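You operate a simulated robot arm through the tools that you are given. There is no shell and no other tool.

The job below is to be done with a simulated robot arm. You get a single attempt, and the scene is never put back.

## Task
Take the white-topped block and leave it on the small steel bench shelf. Then take the felt pad with green grip and put it on the small steel bench shelf. Then fetch the ribbed copper block from the orange bench top and set it on top of the long wooden block there. Then fetch the felt pad with black grip and set it on the orange bench shelf. Then take the green-capped wooden block on the orange bench top and put it away on the middle shelf of the yellow rack. Then take the grey bar from the blue tray and put it on the top of the low drawer unit. Then push the yellow drawer shut. Then put the green sleeve on top of the teal tin. Then take the white sleeve and leave it on top of the blue cube. Then shut the upper drawer of the small steel chest. Then put the cream spool on the top of the blue trolley. The order counts. Set down upright: white-topped block, felt pad with green grip, felt pad with black grip.

The check looks at the end state, three seconds after you hand in, the way a careful person would. Anything else that was tipped, shoved, dropped, spilled or broken makes it a failure.

## Robot
A 7-joint arm with a fingered hand on a trunk, on a base that moves. Base frame: it is fixed to the floor where the robot stands at the start and does not move with it; the origin is under the middle of the robot, x ahead of it, y to its left, z up. Units: cm, rad, N and s.
With the tool pointing down near the work surface it reaches from about 24 to 68 cm from the robot's upright axis, wherever it stands. Its first joint turns from -2.897 to 2.897 rad. Places, roughly: blue cube (5x5x5 cm) [-370, -50, 90]; cream spool (6x6x5 cm) [-610, 610, 90]; felt pad with black grip (7x5x7 cm) [-330, -80, 90]; felt pad with green grip (7x5x7 cm) [-340, -10, 90]; green sleeve (4x4x5 cm) [-640, 210, 90]; green-capped wooden block (8x5x5 cm) [-350, -100, 90]; grey bar (3x11x3 cm) [-630, 10, 90]; long wooden block (6x13x5 cm) [-350, -50, 90]; middle shelf of the yellow rack [-850, -50, 80]; orange bench shelf [-350, -50, 20]; ribbed copper block (6x3x3 cm) [-330, -10, 90]; small steel bench shelf [-20, -280, 30]; teal tin (8x8x8 cm) [-860, 410, 90]; top of the blue trolley [-130, 620, 80]; top of the low drawer unit [-530, -20, 30]; upper drawer of the small steel chest [-640, 410, 40]; white sleeve (4x4x5 cm) [-640, 230, 90]; white-topped block (5x8x6 cm) [-340, -20, 90]; yellow drawer [-640, -40, 90]. Payload 3.4 kg.
The TCP is the grasp point between the finger pads, 2.5 cm short of the fingertips. In the tool frame z runs along the fingers and y along their closing line. The gripper opens to 8.8 cm; its body begins 2.9 cm behind the TCP. The gripper is a hand of 3 fingers: y runs from the thumb to the fingers, the wrist lies at [-1.3, -10.6, -17.4] in the tool frame, and closing takes about 1.5 s.
Orientation is told as [roll, pitch, yaw] about the base's x, y, z axes, in that order, counted from this pose: with the fingers straight down and the wrist toward the robot, the tool's x, y and z point along [0, 1, 0], [1, 0, 0] and [0, 0, -1] of the base frame.

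## Interface
- The arm moves only by the tool move_arm. Its argument "steps" is a list that holds one entry, the list of rows, each a list of 6 numbers: the shift along the tool's x, y, z in units of 30 mm (1.0 is 30 mm), then the turn, a rotation vector about the tool's x, y, z in units of 5 degrees (1.0 is 5 degrees). In form: [[[x, y, z, rx, ry, rz], ...]]. A call has 1 to 20 rows; each row shifts and turns the commanded pose from where the row before left it, along the tool's axes as they then stand. "hand" is the closure, from 0 (fully open) to 1 (shut), set as the call begins (left out, the last holds). A call with a number of a shift or a turn outside -1 to 1 is refused whole. Each row takes 0.2 s and may step no farther than 5 cm and 0.15 rad from the row before; otherwise, or with a gripper value out of range, the whole call is refused. A pose out of reach is approached as far as the arm can. The call stops where the force on the tool passes 40 N (or 10 N more than at its start, if that is more) or the arm is blocked; 0.2 s more then pass. The fingers move at their own pace (about 7.2 cm/s each) and stop on an object; they squeeze with about 33 N. The grip force told is the motor's: it shows also when the fingers shut on nothing. Time passes only in rows, and 0.2 s behind the last, so rows that do not move let the fingers close. It gives the time, the measured TCP pose, the force on the tool (base axes), the opening and the grip force at its end, in the units of the frame above (readings bear some noise), with the torque about the TCP (base axes, N m) and any sound that the robot's microphone picked up.
- Cameras (640 x 400 px; columns grow to the right, rows downward): "scene" is now at [1.58, 16.68, 139.88]; the picture's right is [0.06, -1.00, 0.00], its down [-0.57, -0.03, -0.82] and it looks along [0.82, 0.05, -0.57] (base axes); focal length 291 px, centre (320, 200). "wrist" rides on the gripper at [5.8, -8.5, -9.9] in the tool frame; the picture's right is [-0.67, 0.35, -0.66], its down [-0.69, -0.63, 0.37] and it looks along [-0.29, 0.69, 0.66] (tool axes); focal length 261 px, centre (320, 200). There is no depth. A picture from a camera that has moved, and an enlarged one, comes with that camera's place and axes in the base frame and with its lens. The place of the scene camera against the robot may be out by one fixed shift of up to 1.8 cm in any direction.
- grab_frame(camera): a new picture of that camera. The clock stands still meanwhile.
- raise_lower(by): slides the trunk up (or, below 0, down) by that many cm; the arm and the scene camera ride with it, the base frame stays. It gives what a move gives, with no picture.
- base_move(legs): drives the robot by 1 to 6 legs, each [ahead, left, turn to the left] in cm, cm and rad, along the robot's own axes; the way and the turn of a leg run together, so that a leg with both is an arc; at most 150 cm and 3.142 rad a leg. The arm and the cameras ride along, it lands a little off, and it stops where it bumps. It gives what a move gives.
- set_fingers(index, middle, thumb_bend, thumb_turn): sets how far each is bent, from 0 (flat) to 100 (curled in); at 30 the hand is open as for a grip, at 70 the pads meet at the TCP. One left out holds its place. A second passes; each finger stops where it meets its share of the squeeze, and holds until it gets a number again. A gripper value or a shape takes the hand back. It gives what a move gives, with no picture; readings hold the bend of each and the force on the fingers (four entries, about 0 where the hand has none), thumb and palm. thumb_turn goes from beside the hand (0) to across from the fingers (100), as for a grip.
- grasp_type(shape): the hand has 3 fingers and takes this shape, open, in about a second: jaw (thumb against the fingers, like two jaws); tri (thumb and two fingers); tip (a fingertip pinch); poke (one finger out to press); point (the index stretched); flat (the hand flat); cup (the hand cupped); fist (a fist). The gripper value then closes the fingers along that shape, each until it touches; the sizes above hold for jaw. It gives what a move gives, with no picture.
- turn_head(pan, tilt): turns the head with the scene camera to pan (to the left, within 2.705 rad either way) and tilt (down, from -0.506 to 1.204), counted from straight ahead of the robot. It gives what a move gives.
- close_up(camera, box): a new picture of the part [left, top, right, bottom] of that camera's present view, enlarged. The clock stands still meanwhile.
- job_done(): hands the job in; it is judged then, once.

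Places have to be worked out from the pictures, the camera data and where the tool is seen. Open the gripper and draw the arm clear of the work before you hand the job in, unless the task says otherwise.

The tools are called after "Request:" as a command line: name --argument value ..., lists and objects as JSON in quotes. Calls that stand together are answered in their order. move_arm: Moves the arm, as the interface text tells. Its arguments: {"type":"object","properties":{"steps":{"type":"array","items":{"type":"array","items":{"type":"array","items":{"type":"number"}}}},"hand":{"type":"number"}},"required":["steps"]} The other tools are called the same way: raise_lower (by) moves the trunk up or down; grasp_type (shape) gives the hand a shape; set_fingers (index, middle, thumb_bend, thumb_turn) moves the fingers one by one; base_move (legs) drives the base; turn_head (pan, tilt) turns the head that bears the scene camera; grab_frame (camera) takes a picture; close_up (camera, box) takes an enlarged picture of a part of a camera's view; job_done () hands the job in.

At the start:

```text
time: 0.0
position: [42.81, 18.06, 114.06]
tcp_rot: [-0.001, 0.0, 0.001]
force: [0.7, 0.2, -0.2]
ft_torque: [0.01, -0.01, 0.03]
finger_gap: 8.78
grip_force: 0.0
shape: jaw
bend: [30.0, 30.0, 30.0, 98.0]
finger forces: [0.1, 0.0, 0.1, 0.1, 0.1, 0.0]
trunk travel left (down, up): [-40.0, 19.0]
robot x, y, heading: [-0.0, 0.25, 0.004]
head pan, tilt (commanded): [0.061, 0.607]
```

scene: 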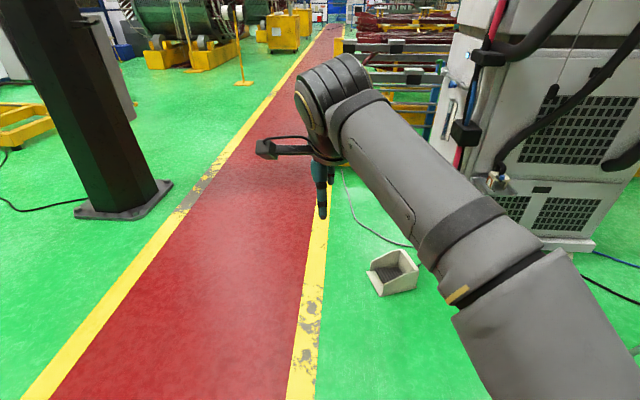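
wrist: 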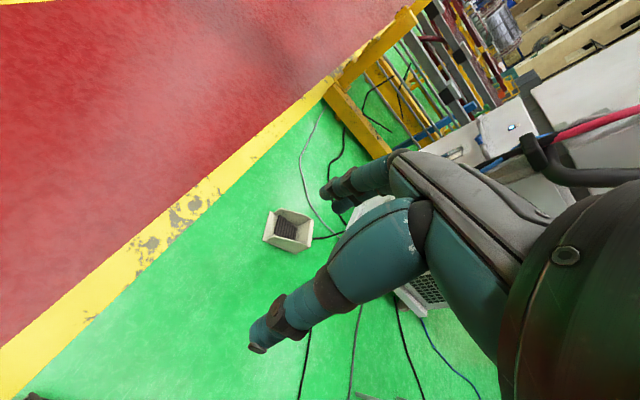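

I start by looking around with the head: the work lies mostly behind the robot, so I turn the head to the back-right and back-left.

Request:
turn_head --pan 2.7 --tilt 0.3

Request:
grab_frame --camera "scene"

```text
time: 2.4
position: [42.76, 18.06, 114.1]
tcp_rot: [0.001, 0.001, 0.0]
force: [-1.0, -0.5, -0.1]
ft_torque: [0.01, 0.0, 0.0]
finger_gap: 8.76
grip_force: 0.0
shape: jaw
bend: [30.0, 30.0, 30.0, 98.0]
finger forces: [0.0, 0.0, 0.1, 0.0, 0.0, 0.0]
trunk travel left (down, up): [-40.0, 19.0]
robot x, y, heading: [0.16, 0.47, 0.001]
head pan, tilt (commanded): [2.7, 0.3]
```

```text
taken
camera scene: at [-15.66, 20.14, 142.68], right [0.43, 0.9, 0.0], down [0.27, -0.13, -0.96], along [-0.86, 0.41, -0.3], focal length 291 px, centre (320, 200)
```

scene: 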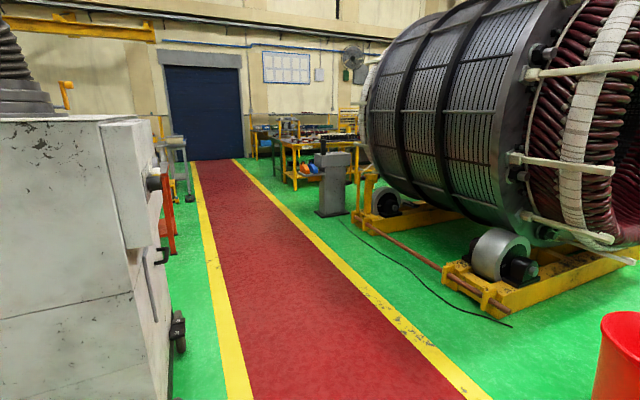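

The view shows a red aisle running toward -x/+y, with a big stator on the right. I look to the other directions too.

Request:
turn_head --pan -2.7 --tilt 0.3

Request:
grab_frame --camera "scene"

Request:
turn_head --pan -1.7 --tilt 0.3

Request:
grab_frame --camera "scene"

Request:
turn_head --pan 1.7 --tilt 0.3

Request:
grab_frame --camera "scene"

Request:
turn_head --pan 0.7 --tilt 0.3

Request:
grab_frame --camera "scene"

Request:
turn_head --pan -0.7 --tilt 0.3

Request:
grab_frame --camera "scene"

```text
time: 6.6
position: [42.95, 17.97, 114.19]
tcp_rot: [0.0, 0.001, 0.001]
force: [0.4, 0.6, 0.5]
ft_torque: [0.03, 0.0, 0.02]
finger_gap: 8.77
grip_force: 0.1
shape: jaw
bend: [30.0, 30.0, 30.0, 98.0]
finger forces: [0.0, 0.0, 0.1, 0.0, 0.1, 0.1]
trunk travel left (down, up): [-40.0, 19.0]
robot x, y, heading: [-0.38, 0.22, -0.002]
head pan, tilt (commanded): [-2.7, 0.3]
```

```text
taken
camera scene: at [-15.66, 12.15, 142.68], right [-0.43, 0.9, 0.0], down [0.27, 0.13, -0.96], along [-0.86, -0.41, -0.3], focal length 291 px, centre (320, 200)
```

scene: 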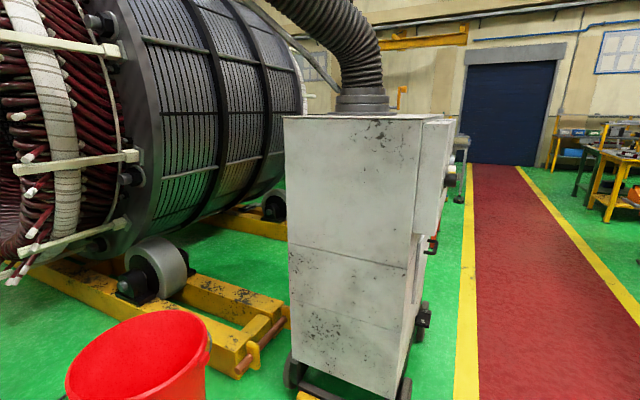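

```text
time: 7.8
position: [42.96, 18.09, 114.1]
tcp_rot: [0.0, 0.001, -0.001]
force: [-0.6, 0.2, -0.3]
ft_torque: [-0.03, 0.01, 0.03]
finger_gap: 8.78
grip_force: 0.1
shape: jaw
bend: [30.0, 30.0, 30.0, 98.0]
finger forces: [0.0, 0.0, 0.1, 0.1, 0.0, 0.0]
trunk travel left (down, up): [-40.0, 19.0]
robot x, y, heading: [0.33, 0.07, -0.001]
head pan, tilt (commanded): [-1.7, 0.3]
```

```text
taken
camera scene: at [-8.43, 6.89, 142.68], right [-0.99, 0.13, 0.0], down [0.04, 0.29, -0.96], along [-0.12, -0.95, -0.3], focal length 291 px, centre (320, 200)
```

scene: 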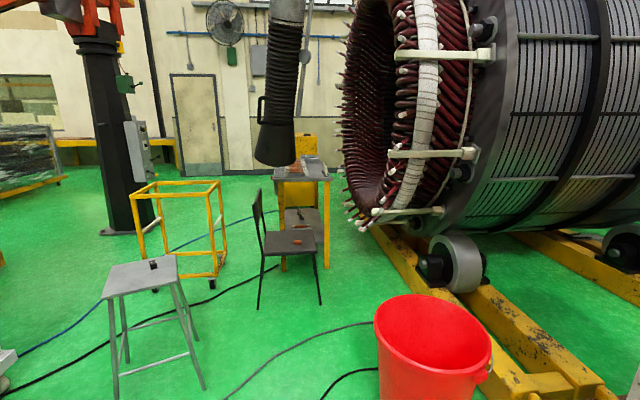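

```text
time: 10.7
position: [42.95, 18.01, 114.16]
tcp_rot: [0.001, 0.0, -0.001]
force: [-0.1, 0.4, -0.2]
ft_torque: [-0.03, 0.0, 0.0]
finger_gap: 8.76
grip_force: 0.0
shape: jaw
bend: [30.0, 30.0, 30.0, 98.0]
finger forces: [0.0, 0.0, 0.0, 0.0, 0.0, 0.0]
trunk travel left (down, up): [-40.0, 19.0]
robot x, y, heading: [0.02, 0.0, 0.002]
head pan, tilt (commanded): [1.7, 0.3]
```

```text
taken
camera scene: at [-8.42, 25.4, 142.68], right [0.99, 0.13, 0.0], down [0.04, -0.29, -0.96], along [-0.12, 0.95, -0.3], focal length 291 px, centre (320, 200)
```

scene: 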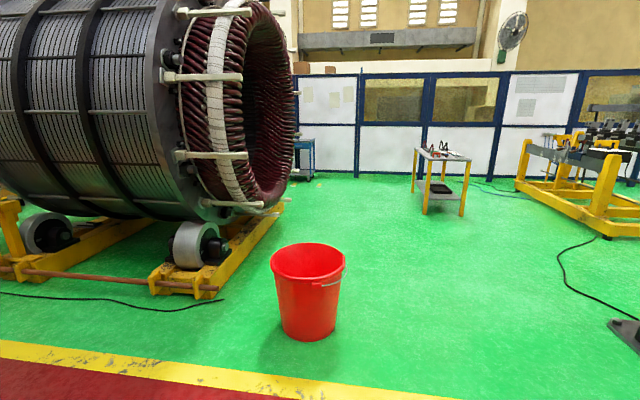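

```text
time: 12.0
position: [42.78, 18.06, 114.06]
tcp_rot: [0.0, -0.001, -0.001]
force: [0.4, -0.9, 0.2]
ft_torque: [0.02, 0.0, 0.02]
finger_gap: 8.75
grip_force: 0.1
shape: jaw
bend: [30.0, 30.0, 30.0, 98.0]
finger forces: [0.0, 0.1, 0.0, 0.1, 0.0, 0.0]
trunk travel left (down, up): [-40.0, 19.0]
robot x, y, heading: [-0.02, 0.09, 0.0]
head pan, tilt (commanded): [0.7, 0.3]
```

```text
taken
camera scene: at [-0.09, 22.16, 142.68], right [0.64, -0.76, 0.0], down [-0.23, -0.19, -0.96], along [0.73, 0.62, -0.3], focal length 291 px, centre (320, 200)
```

scene: 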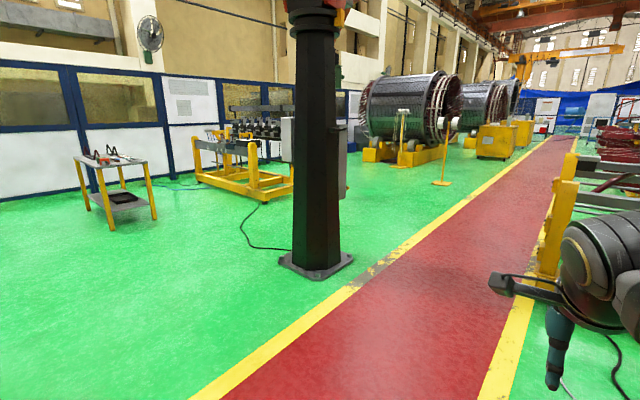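

```text
time: 13.5
position: [42.94, 18.04, 114.02]
tcp_rot: [0.001, 0.001, 0.0]
force: [0.3, -0.8, -0.1]
ft_torque: [0.01, -0.02, 0.0]
finger_gap: 8.77
grip_force: 0.0
shape: jaw
bend: [30.0, 30.0, 30.0, 98.0]
finger forces: [0.1, 0.0, 0.0, 0.0, 0.0, 0.0]
trunk travel left (down, up): [-40.0, 19.0]
robot x, y, heading: [-0.2, -0.49, -0.003]
head pan, tilt (commanded): [-0.7, 0.3]
```

```text
taken
camera scene: at [-0.08, 10.14, 142.68], right [-0.64, -0.77, 0.0], down [-0.23, 0.19, -0.96], along [0.73, -0.61, -0.3], focal length 291 px, centre (320, 200)
```

scene: 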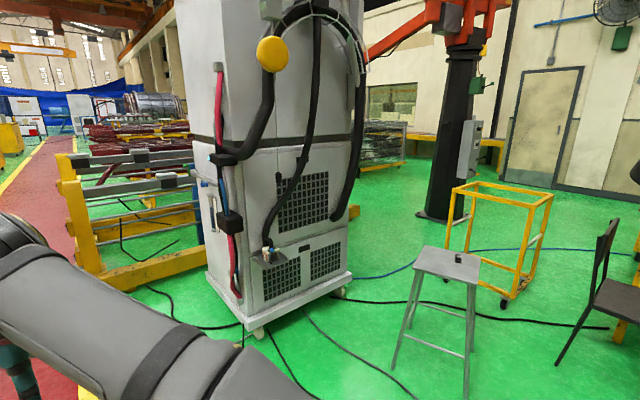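

The bench with most items is hidden behind the white cabinet at about x=-130..-180, y=-60..0; the red aisle (y≈30..145) is clear. I drive left into the aisle, turn around to face -x, and go ahead.

Request:
base_move --legs '[[0, 80, 0], [0, 0, 3.1]]'

Request:
turn_head --pan 0.3 --tilt 0.2

Request:
grab_frame --camera "scene"

```text
time: 24.9
position: [-44.29, 66.22, 114.05]
tcp_rot: [0.002, 0.001, 3.047]
force: [0.2, -0.5, 0.1]
ft_torque: [0.0, 0.0, 0.01]
finger_gap: 8.79
grip_force: 0.0
shape: jaw
bend: [30.0, 30.0, 30.0, 98.0]
finger forces: [0.0, 0.0, 0.0, 0.0, 0.1, 0.0]
trunk travel left (down, up): [-40.0, 19.0]
robot x, y, heading: [0.15, 80.09, 3.046]
head pan, tilt (commanded): [-0.7, 0.3]
```

```text
time: 26.2
position: [-44.36, 66.28, 114.12]
tcp_rot: [0.001, 0.0, 3.047]
force: [1.0, -0.2, 0.1]
ft_torque: [-0.02, 0.0, -0.03]
finger_gap: 8.76
grip_force: 0.1
shape: jaw
bend: [30.0, 30.0, 30.0, 98.0]
finger forces: [0.1, 0.1, 0.0, 0.1, 0.0, 0.0]
trunk travel left (down, up): [-40.0, 19.0]
robot x, y, heading: [-0.11, 80.25, 3.047]
head pan, tilt (commanded): [0.3, 0.201]
```

```text
taken
camera scene: at [-5.71, 62.35, 143.61], right [-0.2, 0.98, 0.0], down [0.2, 0.04, -0.98], along [-0.96, -0.2, -0.2], focal length 291 px, centre (320, 200)
```

scene: 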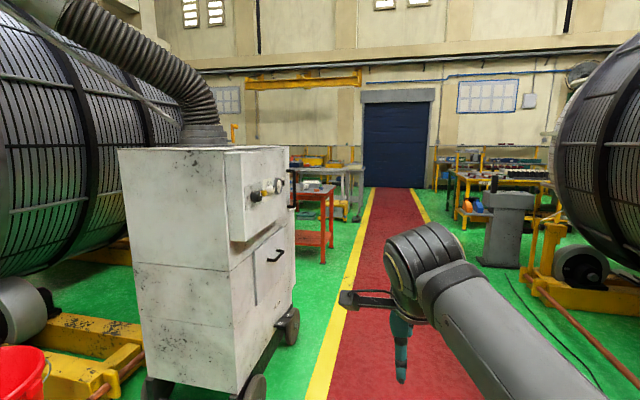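

The orange bench is visible just behind the white cabinet. I straighten the heading and drive down the aisle to about x=-230.

Request:
base_move --legs '[[0, 0, 0.095], [140, 0, 0], [80, 0, 0]]'

Request:
turn_head --pan 0.8 --tilt 0.35

Request:
grab_frame --camera "scene"

```text
time: 37.6
position: [-263.44, 61.46, 114.04]
tcp_rot: [-0.001, 0.002, -3.141]
force: [0.5, 0.9, 1.1]
ft_torque: [-0.02, -0.03, 0.02]
finger_gap: 8.77
grip_force: 0.0
shape: jaw
bend: [30.0, 30.0, 30.0, 98.0]
finger forces: [0.0, 0.0, 0.0, 0.0, 0.0, 0.1]
trunk travel left (down, up): [-40.0, 19.0]
robot x, y, heading: [-220.82, 79.28, -3.144]
head pan, tilt (commanded): [0.3, 0.201]
```

```text
time: 38.5
position: [-263.39, 61.44, 114.08]
tcp_rot: [0.0, 0.002, -3.141]
force: [0.2, 0.2, 0.9]
ft_torque: [0.01, -0.01, -0.01]
finger_gap: 8.76
grip_force: 0.1
shape: jaw
bend: [30.0, 30.0, 30.0, 98.0]
finger forces: [0.0, 0.1, 0.0, 0.1, 0.1, 0.0]
trunk travel left (down, up): [-40.0, 19.0]
robot x, y, heading: [-220.28, 79.59, -3.135]
head pan, tilt (commanded): [0.799, 0.351]
```

```text
taken
camera scene: at [-222.19, 57.36, 142.21], right [-0.72, 0.7, 0.0], down [0.24, 0.25, -0.94], along [-0.65, -0.67, -0.34], focal length 291 px, centre (320, 200)
```

scene: 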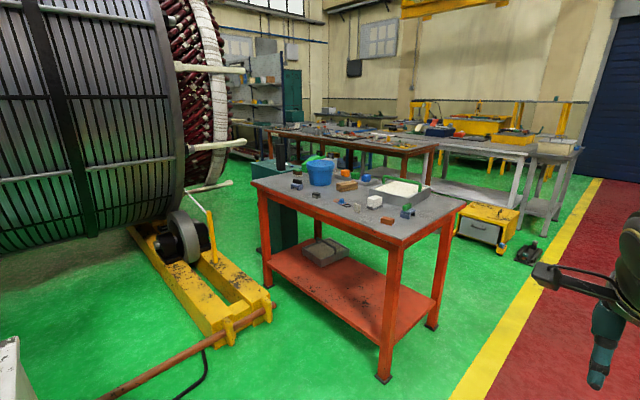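

The orange bench is in view. I zoom into its top.

Request:
close_up --camera "scene" --box '[240, 140, 480, 290]'

Request:
close_up --camera "scene" --box '[280, 150, 440, 250]'

```text
2.67 times, centred on (360, 215) of scene
camera zoom: at [-222.19, 57.36, 142.21], right [-0.72, 0.7, 0.0], down [0.24, 0.25, -0.94], along [-0.65, -0.67, -0.34], focal length 777 px, centre (213, 160)
```

zoom: 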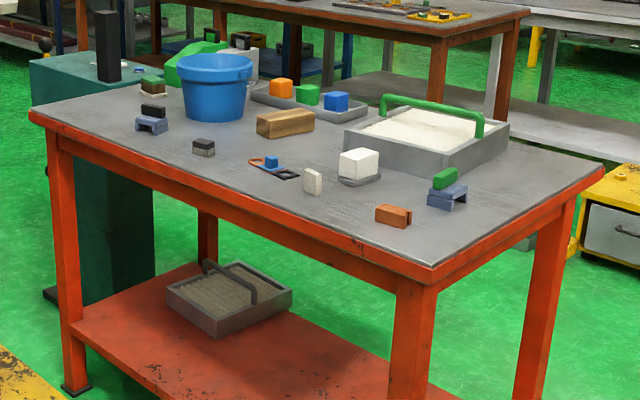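

```text
4.00 times, centred on (360, 200) of scene
camera zoom: at [-222.19, 57.36, 142.21], right [-0.72, 0.7, 0.0], down [0.24, 0.25, -0.94], along [-0.65, -0.67, -0.34], focal length 1165 px, centre (160, 200)
```

zoom: 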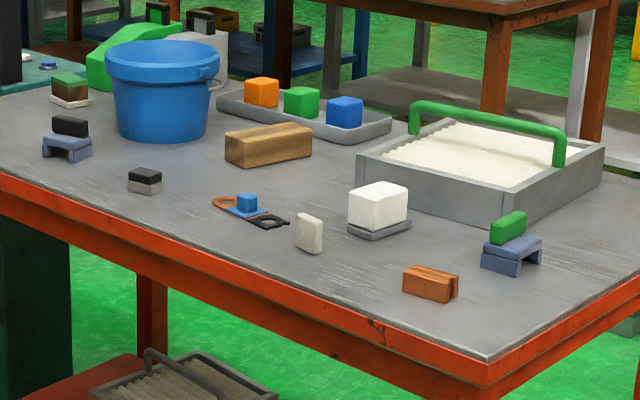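

I see all the bench items. Before driving around to the bench's +x side I look at the floor space there.

Request:
turn_head --pan 1.6 --tilt 0.6

Request:
grab_frame --camera "scene"

Request:
turn_head --pan 2.3 --tilt 0.5

Request:
grab_frame --camera "scene"

```text
time: 39.7
position: [-263.37, 61.4, 114.11]
tcp_rot: [0.0, 0.0, -3.143]
force: [-0.2, 0.3, 0.7]
ft_torque: [0.0, -0.04, 0.02]
finger_gap: 8.78
grip_force: 0.0
shape: jaw
bend: [30.0, 30.0, 30.0, 98.0]
finger forces: [0.0, 0.1, 0.0, 0.0, 0.0, 0.1]
trunk travel left (down, up): [-40.0, 19.0]
robot x, y, heading: [-220.7, 79.48, -3.14]
head pan, tilt (commanded): [1.6, 0.6]
```

```text
taken
camera scene: at [-215.44, 55.2, 139.93], right [-1.0, -0.03, 0.0], down [-0.02, 0.56, -0.83], along [0.02, -0.82, -0.56], focal length 291 px, centre (320, 200)
```

scene: 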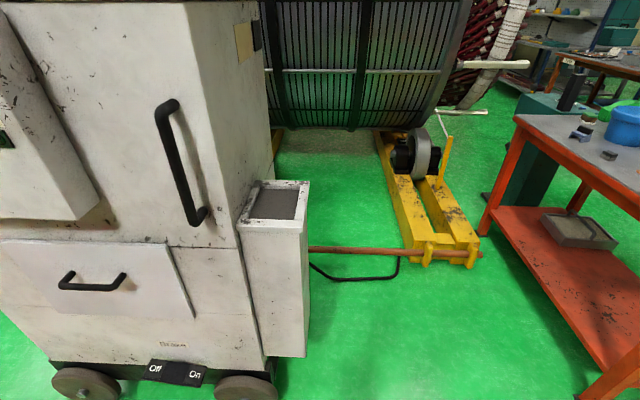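

```text
time: 40.8
position: [-263.28, 61.38, 114.09]
tcp_rot: [0.0, 0.001, -3.141]
force: [0.4, 0.1, -0.1]
ft_torque: [-0.01, 0.01, -0.01]
finger_gap: 8.78
grip_force: 0.0
shape: jaw
bend: [30.0, 30.0, 30.0, 98.0]
finger forces: [0.1, 0.0, 0.1, 0.0, 0.0, 0.0]
trunk travel left (down, up): [-40.0, 19.0]
robot x, y, heading: [-220.56, 79.43, -3.139]
head pan, tilt (commanded): [2.3, 0.499]
```

```text
taken
camera scene: at [-209.63, 57.25, 140.84], right [-0.75, -0.67, 0.0], down [-0.32, 0.36, -0.88], along [0.58, -0.65, -0.48], focal length 291 px, centre (320, 200)
```

scene: 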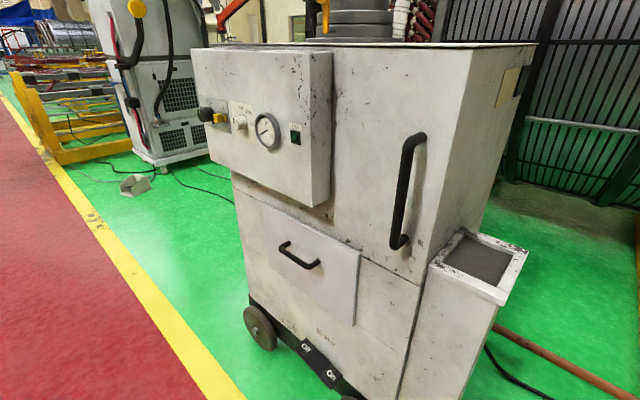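

The cabinet's side box ends at about x=-211, and a pipe with the yellow stand blocks the floor at y<-70 — so there's a free bay x=-211..-321, y>-65 in front of the bench. I drive ahead, then sideways into the bay.

Request:
base_move --legs '[[48, 0, 0], [0, 90, 0]]'

Request:
turn_head --pan 0.0 --tilt 0.9

Request:
grab_frame --camera "scene"

Request:
grab_frame --camera "wrist"

```text
time: 47.9
position: [-311.29, -28.59, 114.0]
tcp_rot: [0.001, 0.0, -3.141]
force: [-0.2, -0.2, -0.1]
ft_torque: [-0.03, 0.01, 0.04]
finger_gap: 8.76
grip_force: 0.0
shape: jaw
bend: [30.0, 30.0, 30.0, 98.0]
finger forces: [0.1, 0.1, 0.0, 0.0, 0.0, 0.0]
trunk travel left (down, up): [-40.0, 19.0]
robot x, y, heading: [-268.68, -10.36, -3.138]
head pan, tilt (commanded): [2.3, 0.499]
```

```text
time: 50.1
position: [-311.24, -28.58, 114.2]
tcp_rot: [-0.001, -0.001, -3.14]
force: [-1.4, 0.2, 0.0]
ft_torque: [0.0, 0.01, -0.01]
finger_gap: 8.77
grip_force: 0.2
shape: jaw
bend: [30.0, 30.0, 30.0, 98.0]
finger forces: [0.0, 0.1, 0.0, 0.0, 0.1, 0.0]
trunk travel left (down, up): [-40.0, 19.0]
robot x, y, heading: [-268.49, -10.46, -3.138]
head pan, tilt (commanded): [0.0, 0.901]
```

```text
taken
camera scene: at [-271.1, -26.01, 137.45], right [0.0, 1.0, 0.0], down [0.78, 0.0, -0.62], along [-0.62, 0.0, -0.78], focal length 291 px, centre (320, 200)
```

scene: 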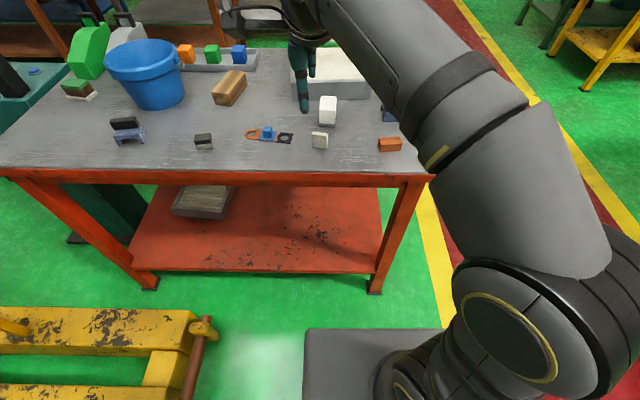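

```text
taken
camera wrist: at [-302.75, -34.46, 124.11], right [-0.35, 0.67, 0.66], down [0.63, 0.69, -0.37], along [-0.7, 0.28, -0.66], focal length 261 px, centre (320, 200)
```

wrist: 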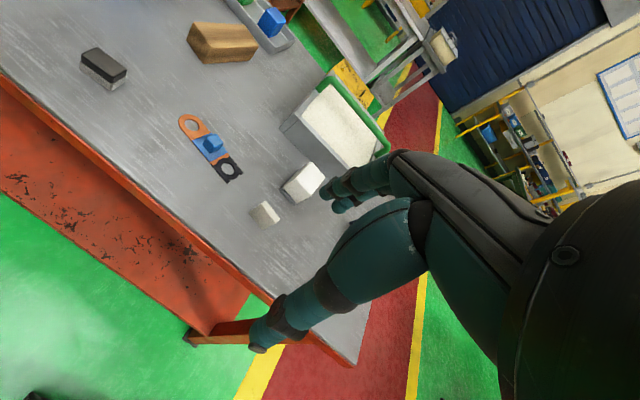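

The base front is about 32 cm ahead of its axis, and triangulating the white block's foot gives a table top at z≈86.3 and the block near (-342,-24). I zoom in on the picking area with both cameras.

Request:
close_up --camera "wrist" --box '[160, 80, 400, 230]'

Request:
close_up --camera "scene" --box '[240, 60, 440, 185]'

Request:
close_up --camera "scene" --box '[40, 30, 280, 180]'

```text
2.67 times, centred on (280, 155) of wrist
camera zoom: at [-302.75, -34.46, 124.11], right [-0.35, 0.67, 0.66], down [0.63, 0.69, -0.37], along [-0.7, 0.28, -0.66], focal length 695 px, centre (427, 320)
```

zoom: 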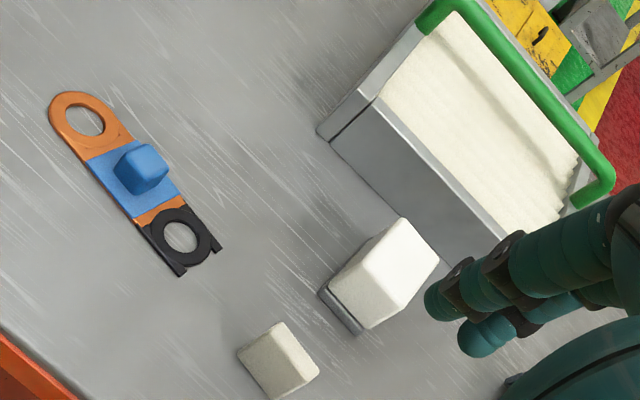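

```text
3.20 times, centred on (340, 122) of scene
camera zoom: at [-271.1, -26.01, 137.45], right [0.0, 1.0, 0.0], down [0.78, 0.0, -0.62], along [-0.62, 0.0, -0.78], focal length 932 px, centre (256, 448)
```

zoom: 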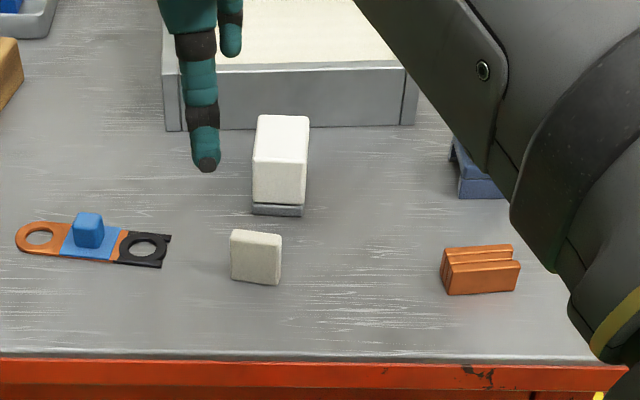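

```text
2.67 times, centred on (160, 105) of scene
camera zoom: at [-271.1, -26.01, 137.45], right [0.0, 1.0, 0.0], down [0.78, 0.0, -0.62], along [-0.62, 0.0, -0.78], focal length 777 px, centre (747, 453)
```

zoom: 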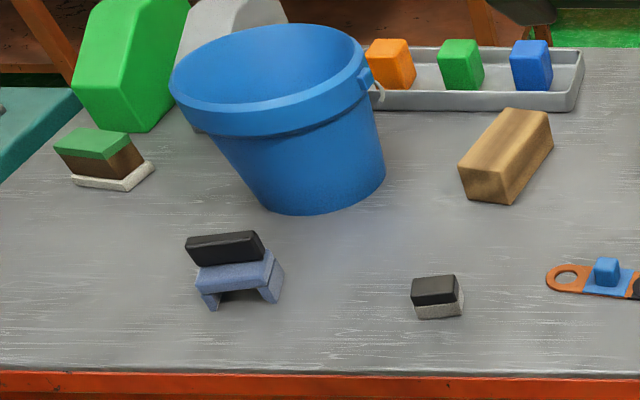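

The white-topped block (about 5 wide in y, 8 long in x) sits at roughly (-342,-24), with the grey tray only ~5 cm behind it. I drive 16 cm closer so it is inside the arm's reach.

Request:
base_move --legs '[[15, 0, 0]]'

Request:
grab_frame --camera "scene"

```text
time: 51.5
position: [-326.47, -28.82, 114.02]
tcp_rot: [0.0, 0.001, -3.139]
force: [-0.1, -0.5, -0.9]
ft_torque: [-0.02, -0.02, 0.02]
finger_gap: 8.75
grip_force: 0.1
shape: jaw
bend: [30.0, 30.0, 30.0, 98.0]
finger forces: [0.1, 0.1, 0.1, 0.0, 0.1, 0.0]
trunk travel left (down, up): [-40.0, 19.0]
robot x, y, heading: [-283.35, -10.45, -3.136]
head pan, tilt (commanded): [0.0, 0.901]
```

```text
taken
camera scene: at [-286.28, -26.04, 137.45], right [0.0, 1.0, 0.0], down [0.78, 0.0, -0.62], along [-0.62, 0.0, -0.78], focal length 291 px, centre (320, 200)
```

scene: 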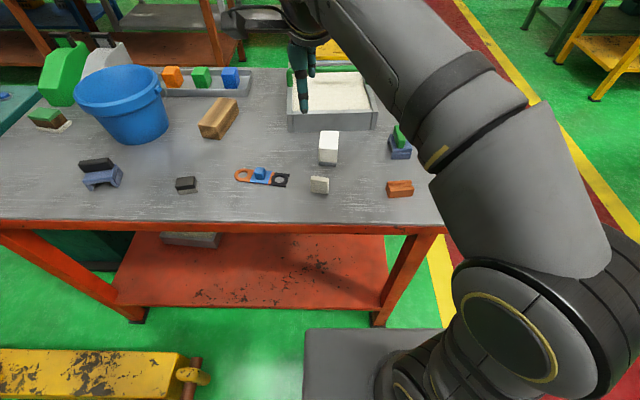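

Now I turn the hand by 90° about its pointing axis (so it closes along y, across the block's 5 cm width), staying high above the bench.

Request:
move_arm --steps '[[[0, 0, 0, 0, 0, -1], [0, 0, 0, 0, 0, -1], [0, 0, 0, 0, 0, -1], [0, 0, 0, 0, 0, -1], [0, 0, 0, 0, 0, -1], [0, 0, 0, 0, 0, -1], [0, 0, 0, 0, 0, -1], [0, 0, 0, 0, 0, -1], [0, 0, 0, 0, 0, -1], [0, 0, 0, 0, 0, -1], [0, 0, 0, 0, 0, -1], [0, 0, 0, 0, 0, -1], [0, 0, 0, 0, 0, -1], [0, 0, 0, 0, 0, -1], [0, 0, 0, 0, 0, -1], [0, 0, 0, 0, 0, -1], [0, 0, 0, 0, 0, -1], [0, 0, 0, 0, 0, -1]]]' --hand 0

Request:
grab_frame --camera "scene"

Request:
grab_frame --camera "wrist"

```text
time: 55.2
position: [-326.32, -28.62, 114.18]
tcp_rot: [0.0, 0.0, -1.568]
force: [0.1, 0.4, 0.0]
ft_torque: [0.02, -0.03, 0.0]
finger_gap: 8.76
grip_force: 0.0
shape: jaw
bend: [30.0, 30.0, 30.0, 98.0]
finger forces: [0.0, 0.0, 0.1, 0.0, 0.0, 0.0]
trunk travel left (down, up): [-40.0, 19.0]
robot x, y, heading: [-283.37, -10.74, -3.143]
head pan, tilt (commanded): [0.0, 0.901]
```

```text
taken
camera scene: at [-286.26, -26.04, 137.45], right [0.0, 1.0, 0.0], down [0.78, 0.0, -0.62], along [-0.62, 0.0, -0.78], focal length 291 px, centre (320, 200)
```

scene: 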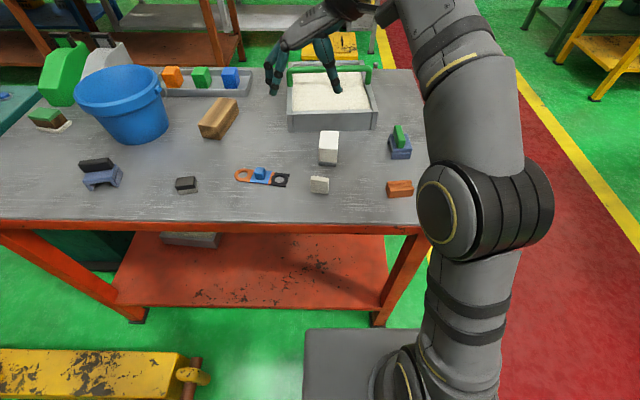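

```text
taken
camera wrist: at [-320.66, -20.18, 124.11], right [-0.67, -0.35, 0.66], down [-0.69, 0.63, -0.37], along [-0.28, -0.7, -0.66], focal length 261 px, centre (320, 200)
```

wrist: 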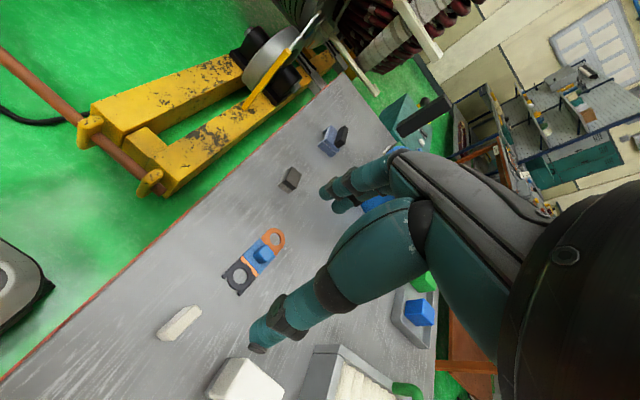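

The hand is turned with the thumb on the +y side. I move it over the block at about z=102.

Request:
move_arm --steps '[[[-0.96, -0.3, 0.8, 0, 0, 0], [-0.96, -0.3, 0.8, 0, 0, 0], [-0.96, -0.3, 0.8, 0, 0, 0], [-0.96, -0.3, 0.8, 0, 0, 0], [-0.96, -0.3, 0.8, 0, 0, 0]]]'

Request:
grab_frame --camera "scene"

Request:
grab_frame --camera "wrist"

```text
time: 56.5
position: [-338.44, -24.57, 102.59]
tcp_rot: [-0.001, 0.0, -1.568]
force: [0.1, 0.2, 1.2]
ft_torque: [-0.01, -0.02, 0.02]
finger_gap: 8.75
grip_force: 0.1
shape: jaw
bend: [30.0, 30.0, 30.0, 98.0]
finger forces: [0.0, 0.0, 0.1, 0.0, 0.1, 0.0]
out of reach, approached as far as the arm can: row 5
trunk travel left (down, up): [-40.0, 19.0]
robot x, y, heading: [-283.4, -10.17, -3.141]
head pan, tilt (commanded): [0.0, 0.901]
```

```text
taken
camera scene: at [-286.29, -26.07, 137.45], right [0.0, 1.0, 0.0], down [0.78, 0.0, -0.62], along [-0.62, 0.0, -0.78], focal length 291 px, centre (320, 200)
```

scene: 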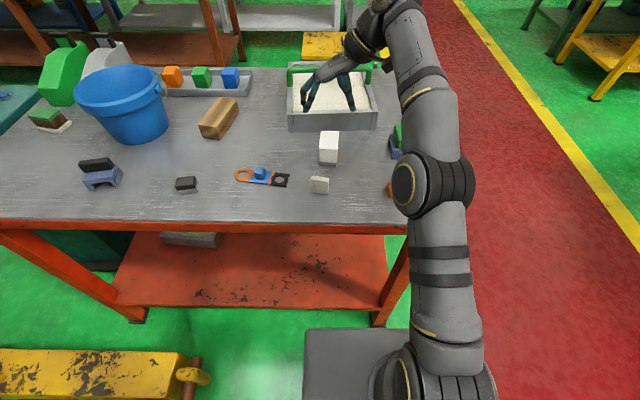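

```text
taken
camera wrist: at [-332.76, -16.04, 112.52], right [-0.67, -0.35, 0.65], down [-0.69, 0.63, -0.37], along [-0.28, -0.69, -0.66], focal length 261 px, centre (320, 200)
```

wrist: 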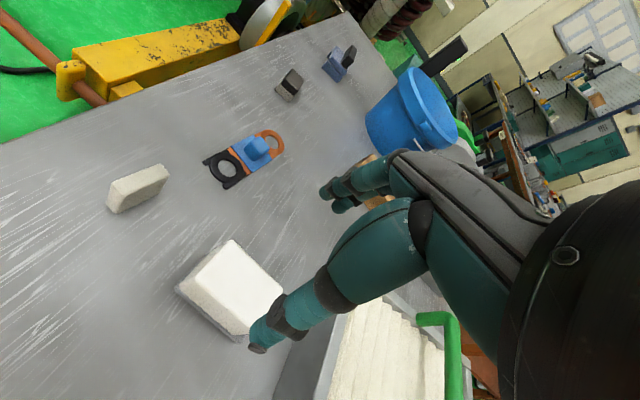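

The arm runs out of reach 2 cm short. I pull the TCP back 2 cm and drive the base 5 cm nearer (its front at -315 still clears the bench legs at -325).

Request:
move_arm --steps '[[[0.7, 0, 0, 0, 0, 0], [0.2, 0, 0, 0, 0, 0]]]'

Request:
base_move --legs '[[5, 0, 0]]'

Request:
grab_frame --camera "scene"

Request:
grab_frame --camera "wrist"

```text
time: 57.0
position: [-335.76, -24.51, 102.63]
tcp_rot: [0.001, -0.001, -1.57]
force: [0.5, 0.6, -0.1]
ft_torque: [0.0, -0.01, -0.02]
finger_gap: 8.75
grip_force: 0.1
shape: jaw
bend: [30.0, 30.0, 30.0, 98.0]
finger forces: [0.0, 0.1, 0.0, 0.0, 0.0, 0.0]
trunk travel left (down, up): [-40.0, 19.0]
robot x, y, heading: [-283.74, -10.51, -3.139]
head pan, tilt (commanded): [0.0, 0.901]
```

```text
time: 58.0
position: [-340.77, -24.61, 102.57]
tcp_rot: [0.0, 0.0, -1.568]
force: [0.3, -0.3, 0.5]
ft_torque: [-0.01, 0.0, 0.0]
finger_gap: 8.74
grip_force: 0.1
shape: jaw
bend: [30.0, 30.0, 30.0, 98.0]
finger forces: [0.0, 0.0, 0.0, 0.0, 0.0, 0.0]
trunk travel left (down, up): [-40.0, 19.0]
robot x, y, heading: [-288.68, -10.81, -3.139]
head pan, tilt (commanded): [0.0, 0.901]
```

```text
taken
camera scene: at [-291.31, -26.05, 137.45], right [0.0, 1.0, 0.0], down [0.78, 0.0, -0.62], along [-0.62, 0.0, -0.78], focal length 291 px, centre (320, 200)
```

scene: 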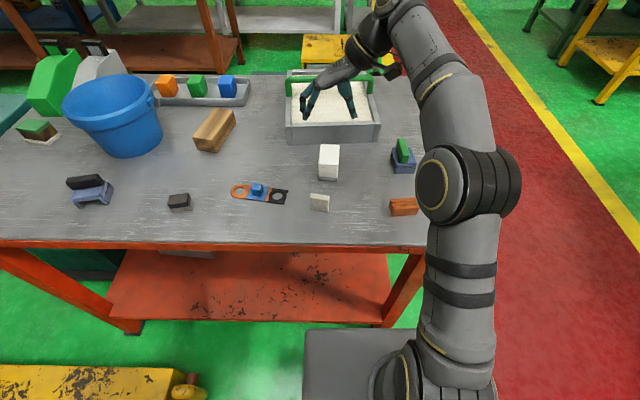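

```text
taken
camera wrist: at [-335.08, -16.02, 112.67], right [-0.67, -0.35, 0.66], down [-0.69, 0.63, -0.37], along [-0.28, -0.69, -0.66], focal length 261 px, centre (320, 200)
```

wrist: 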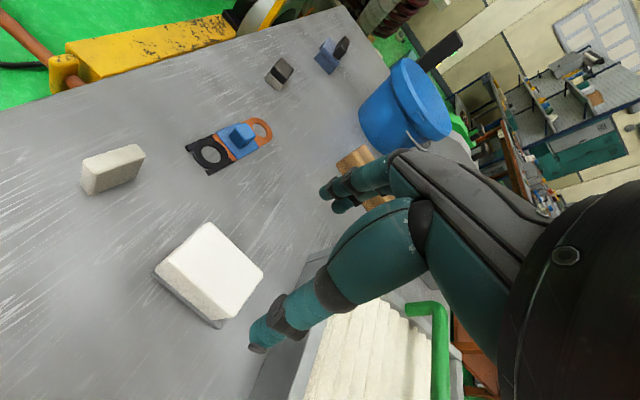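

From the wrist picture I compute the white top spanning x -336..-342, y -26.2..-21.2 (centre ≈(-339,-23.7)), so the scene camera reads about 2 cm too far in x. I centre the hand and descend to z≈90.3.

Request:
move_arm --steps '[[[0.45, -0.3, 0, 0, 0, 0], [0, 0, 0.8, 0, 0, 0], [0, 0, 0.8, 0, 0, 0], [0, 0, 0.8, 0, 0, 0], [0, 0, 0.8, 0, 0, 0], [0, 0, 0.8, 0, 0, 0], [0, 0, 0.1, 0, 0, 0]]]'

Request:
grab_frame --camera "wrist"

Request:
close_up --camera "scene" --box '[240, 60, 440, 185]'

```text
time: 59.6
position: [-339.38, -23.61, 90.36]
tcp_rot: [0.0, 0.001, -1.566]
force: [0.1, -0.9, 0.4]
ft_torque: [0.0, -0.03, 0.0]
finger_gap: 8.77
grip_force: 0.1
shape: jaw
bend: [30.0, 30.0, 30.0, 98.0]
finger forces: [0.8, 0.0, 0.0, 0.0, 0.1, 0.0]
trunk travel left (down, up): [-40.0, 19.0]
robot x, y, heading: [-288.78, -10.4, -3.141]
head pan, tilt (commanded): [0.0, 0.901]
```

```text
taken
camera wrist: at [-333.74, -15.09, 100.37], right [-0.67, -0.35, 0.66], down [-0.69, 0.63, -0.37], along [-0.28, -0.7, -0.66], focal length 261 px, centre (320, 200)
```

wrist: 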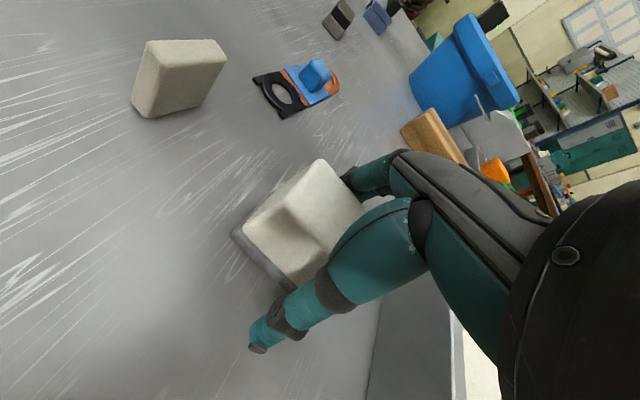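

```text
3.20 times, centred on (340, 122) of scene
camera zoom: at [-291.29, -26.05, 137.46], right [0.0, 1.0, 0.0], down [0.78, 0.0, -0.62], along [-0.62, 0.0, -0.78], focal length 932 px, centre (256, 448)
```

zoom: 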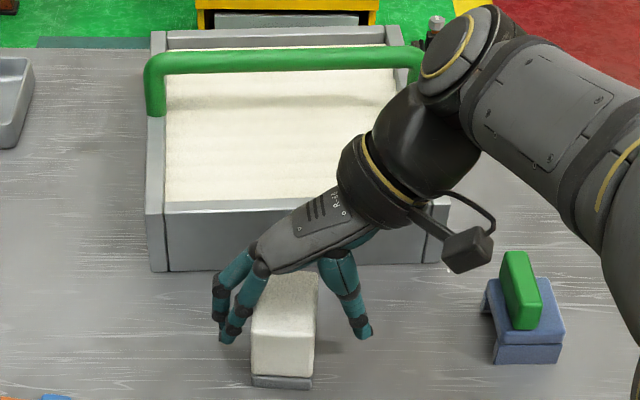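

The fingers straddle the block well centred. I close the hand and wait for the grip.

Request:
move_arm --steps '[[[0, 0, 0, 0, 0, 0], [0, 0, 0, 0, 0, 0], [0, 0, 0, 0, 0, 0], [0, 0, 0, 0, 0, 0], [0, 0, 0, 0, 0, 0], [0, 0, 0, 0, 0, 0], [0, 0, 0, 0, 0, 0], [0, 0, 0, 0, 0, 0]]]' --hand 1

Request:
close_up --camera "scene" --box '[240, 60, 440, 185]'

```text
time: 61.4
position: [-339.54, -23.59, 90.49]
tcp_rot: [-0.001, 0.0, -1.571]
force: [-0.2, -1.2, 8.9]
ft_torque: [0.15, -0.07, -0.09]
finger_gap: 4.42
grip_force: 33.4
shape: jaw
bend: [41.0, 41.0, 74.0, 100.0]
finger forces: [23.9, 10.5, 0.1, 0.1, 32.3, 0.0]
trunk travel left (down, up): [-40.0, 19.0]
robot x, y, heading: [-288.97, -10.93, -3.141]
head pan, tilt (commanded): [0.0, 0.901]
```

```text
3.20 times, centred on (340, 122) of scene
camera zoom: at [-291.22, -26.04, 137.46], right [0.0, 1.0, 0.0], down [0.78, 0.0, -0.62], along [-0.62, 0.0, -0.78], focal length 932 px, centre (256, 448)
```

zoom: 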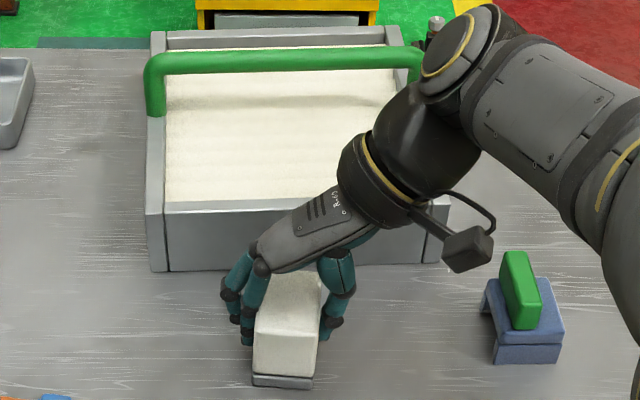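

Grip is firm (gap 4.4 cm, 33 N). I lift straight up and check.

Request:
move_arm --steps '[[[0, 0, -0.3, 0, 0, 0], [0, 0, -0.6, 0, 0, 0], [0, 0, -1, 0, 0, 0], [0, 0, -1, 0, 0, 0], [0, 0, -1, 0, 0, 0], [0, 0, -1, 0, 0, 0], [0, 0, -1, 0, 0, 0], [0, 0, -1, 0, 0, 0]]]'

Request:
grab_frame --camera "scene"

Request:
grab_frame --camera "wrist"

```text
time: 63.2
position: [-338.71, -23.81, 110.09]
tcp_rot: [0.003, 0.0, -1.568]
force: [0.0, -0.7, -2.9]
ft_torque: [0.0, 0.01, -0.02]
finger_gap: 4.4
grip_force: 33.2
shape: jaw
bend: [41.0, 41.0, 74.0, 100.0]
finger forces: [19.9, 11.8, 0.0, 0.1, 31.4, 0.0]
out of reach, approached as far as the arm can: row 8
trunk travel left (down, up): [-40.0, 19.0]
robot x, y, heading: [-288.81, -10.31, -3.137]
head pan, tilt (commanded): [0.0, 0.901]
```

```text
taken
camera scene: at [-291.22, -26.02, 137.46], right [0.0, 1.0, 0.0], down [0.78, 0.0, -0.62], along [-0.62, 0.0, -0.78], focal length 291 px, centre (320, 200)
```

scene: 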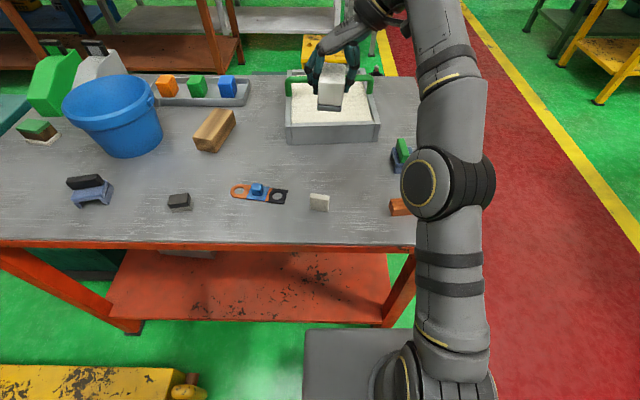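

```text
taken
camera wrist: at [-333.03, -15.24, 120.03], right [-0.67, -0.35, 0.65], down [-0.69, 0.63, -0.37], along [-0.28, -0.69, -0.66], focal length 261 px, centre (320, 200)
```

wrist: 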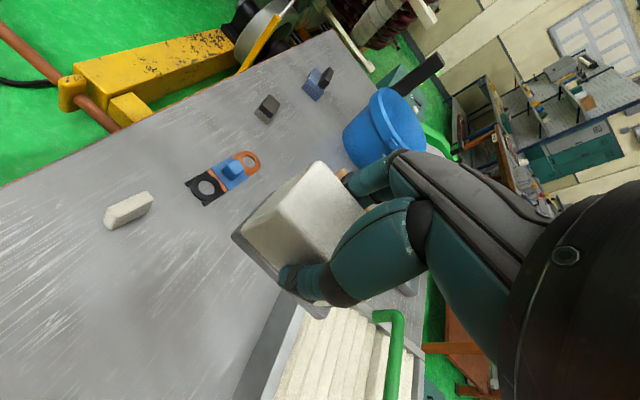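

The block is held level with its base slab. I draw the arm in toward the robot, then back out into the aisle.

Request:
move_arm --steps '[[[1, 0, 0, 0, 0, 0], [1, 0, 0, 0, 0, 0], [1, 0, 0, 0, 0, 0], [1, 0, 0, 0, 0, 0], [1, 0, 0, 0, 0, 0]]]'

Request:
base_move --legs '[[-20, 0, 0], [0, -98, 0]]'

```text
time: 64.4
position: [-323.74, -23.64, 110.07]
tcp_rot: [-0.001, -0.001, -1.569]
force: [0.2, -0.1, -3.4]
ft_torque: [0.06, -0.02, -0.02]
finger_gap: 4.4
grip_force: 32.9
shape: jaw
bend: [41.0, 41.0, 74.0, 100.0]
finger forces: [19.4, 12.3, 0.0, 0.0, 31.2, 0.0]
trunk travel left (down, up): [-40.0, 19.0]
robot x, y, heading: [-288.42, -10.47, -3.14]
head pan, tilt (commanded): [0.0, 0.901]
```

```text
time: 70.7
position: [-303.95, 75.13, 110.05]
tcp_rot: [0.0, 0.001, -1.572]
force: [0.7, -0.6, -3.2]
ft_torque: [-0.01, 0.0, 0.06]
finger_gap: 4.38
grip_force: 33.1
shape: jaw
bend: [41.0, 41.0, 74.0, 100.0]
finger forces: [19.4, 12.2, 0.1, 0.0, 31.2, 0.0]
trunk travel left (down, up): [-40.0, 19.0]
robot x, y, heading: [-268.59, 88.31, -3.138]
head pan, tilt (commanded): [0.0, 0.901]
```

In the aisle I test how low the arm can go: lower the trunk 40 cm, then reach down.

Request:
raise_lower --by -40

Request:
move_arm --steps '[[[-1, 0, 0.5, 0, 0, 0], [-1, 0, 0.5, 0, 0, 0], [-1, 0, 0.5, 0, 0, 0], [-1, 0, 0.5, 0, 0, 0], [0, 0, 1, 0, 0, 0], [0, 0, 1, 0, 0, 0], [0, 0, 1, 0, 0, 0], [0, 0, 1, 0, 0, 0], [0, 0, 1, 0, 0, 0], [0, 0, 1, 0, 0, 0]]]'

Request:
grab_frame --camera "scene"

```text
time: 74.5
position: [-303.82, 75.16, 70.01]
tcp_rot: [0.001, 0.0, -1.572]
force: [0.4, 0.7, -2.2]
ft_torque: [0.01, -0.02, 0.02]
finger_gap: 4.37
grip_force: 33.1
shape: jaw
bend: [41.0, 41.0, 74.0, 100.0]
finger forces: [19.3, 12.3, 0.0, 0.0, 31.2, 0.1]
trunk travel left (down, up): [0.0, 59.0]
robot x, y, heading: [-268.9, 88.53, -3.137]
head pan, tilt (commanded): [0.0, 0.901]
```

```text
time: 76.7
position: [-315.82, 75.14, 45.97]
tcp_rot: [0.001, 0.001, -1.57]
force: [-0.5, -0.1, -2.5]
ft_torque: [0.05, -0.01, 0.0]
finger_gap: 4.4
grip_force: 32.9
shape: jaw
bend: [41.0, 41.0, 74.0, 100.0]
finger forces: [19.0, 12.3, 0.1, 0.1, 31.2, 0.1]
trunk travel left (down, up): [0.0, 59.0]
robot x, y, heading: [-268.54, 88.4, -3.141]
head pan, tilt (commanded): [0.0, 0.901]
```

```text
taken
camera scene: at [-271.41, 72.83, 97.46], right [0.0, 1.0, 0.0], down [0.78, 0.0, -0.62], along [-0.62, 0.0, -0.78], focal length 291 px, centre (320, 200)
```

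scene: 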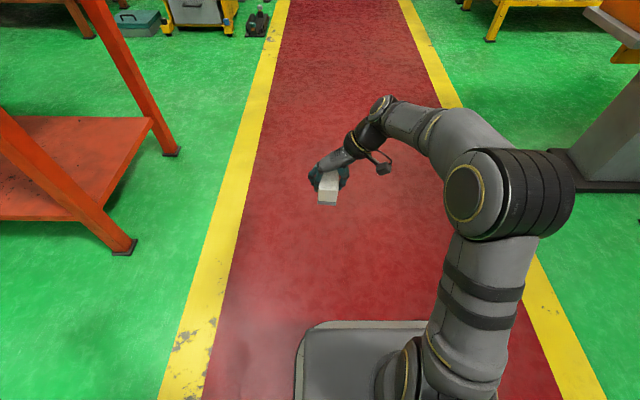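

It reaches z=46 easily. I probe a bit lower and farther to learn the envelope for the shelves.

Request:
move_arm --steps '[[[-1, 0, 1, 0, 0, 0], [-1, 0, 1, 0, 0, 0], [-1, 0, 1, 0, 0, 0], [-1, 0, 0.5, 0, 0, 0], [-1, 0, 0.5, 0, 0, 0], [-1, 0, 0.5, 0, 0, 0]]]'

Request:
grab_frame --camera "scene"

```text
time: 78.1
position: [-330.73, 75.42, 32.85]
tcp_rot: [0.001, 0.002, -1.569]
force: [0.2, 0.4, -2.1]
ft_torque: [0.04, -0.01, -0.01]
finger_gap: 4.38
grip_force: 32.4
shape: jaw
bend: [41.0, 41.0, 74.0, 100.0]
finger forces: [19.7, 12.4, 0.1, 0.0, 32.2, 0.1]
out of reach, approached as far as the arm can: row 6
trunk travel left (down, up): [0.0, 59.0]
robot x, y, heading: [-268.6, 88.61, -3.144]
head pan, tilt (commanded): [0.0, 0.901]
```

```text
taken
camera scene: at [-271.41, 72.83, 97.45], right [0.0, 1.0, 0.0], down [0.78, 0.0, -0.62], along [-0.62, 0.0, -0.78], focal length 291 px, centre (320, 200)
```

scene: 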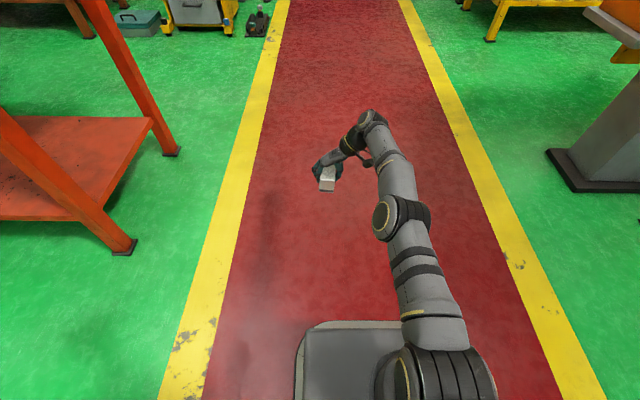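

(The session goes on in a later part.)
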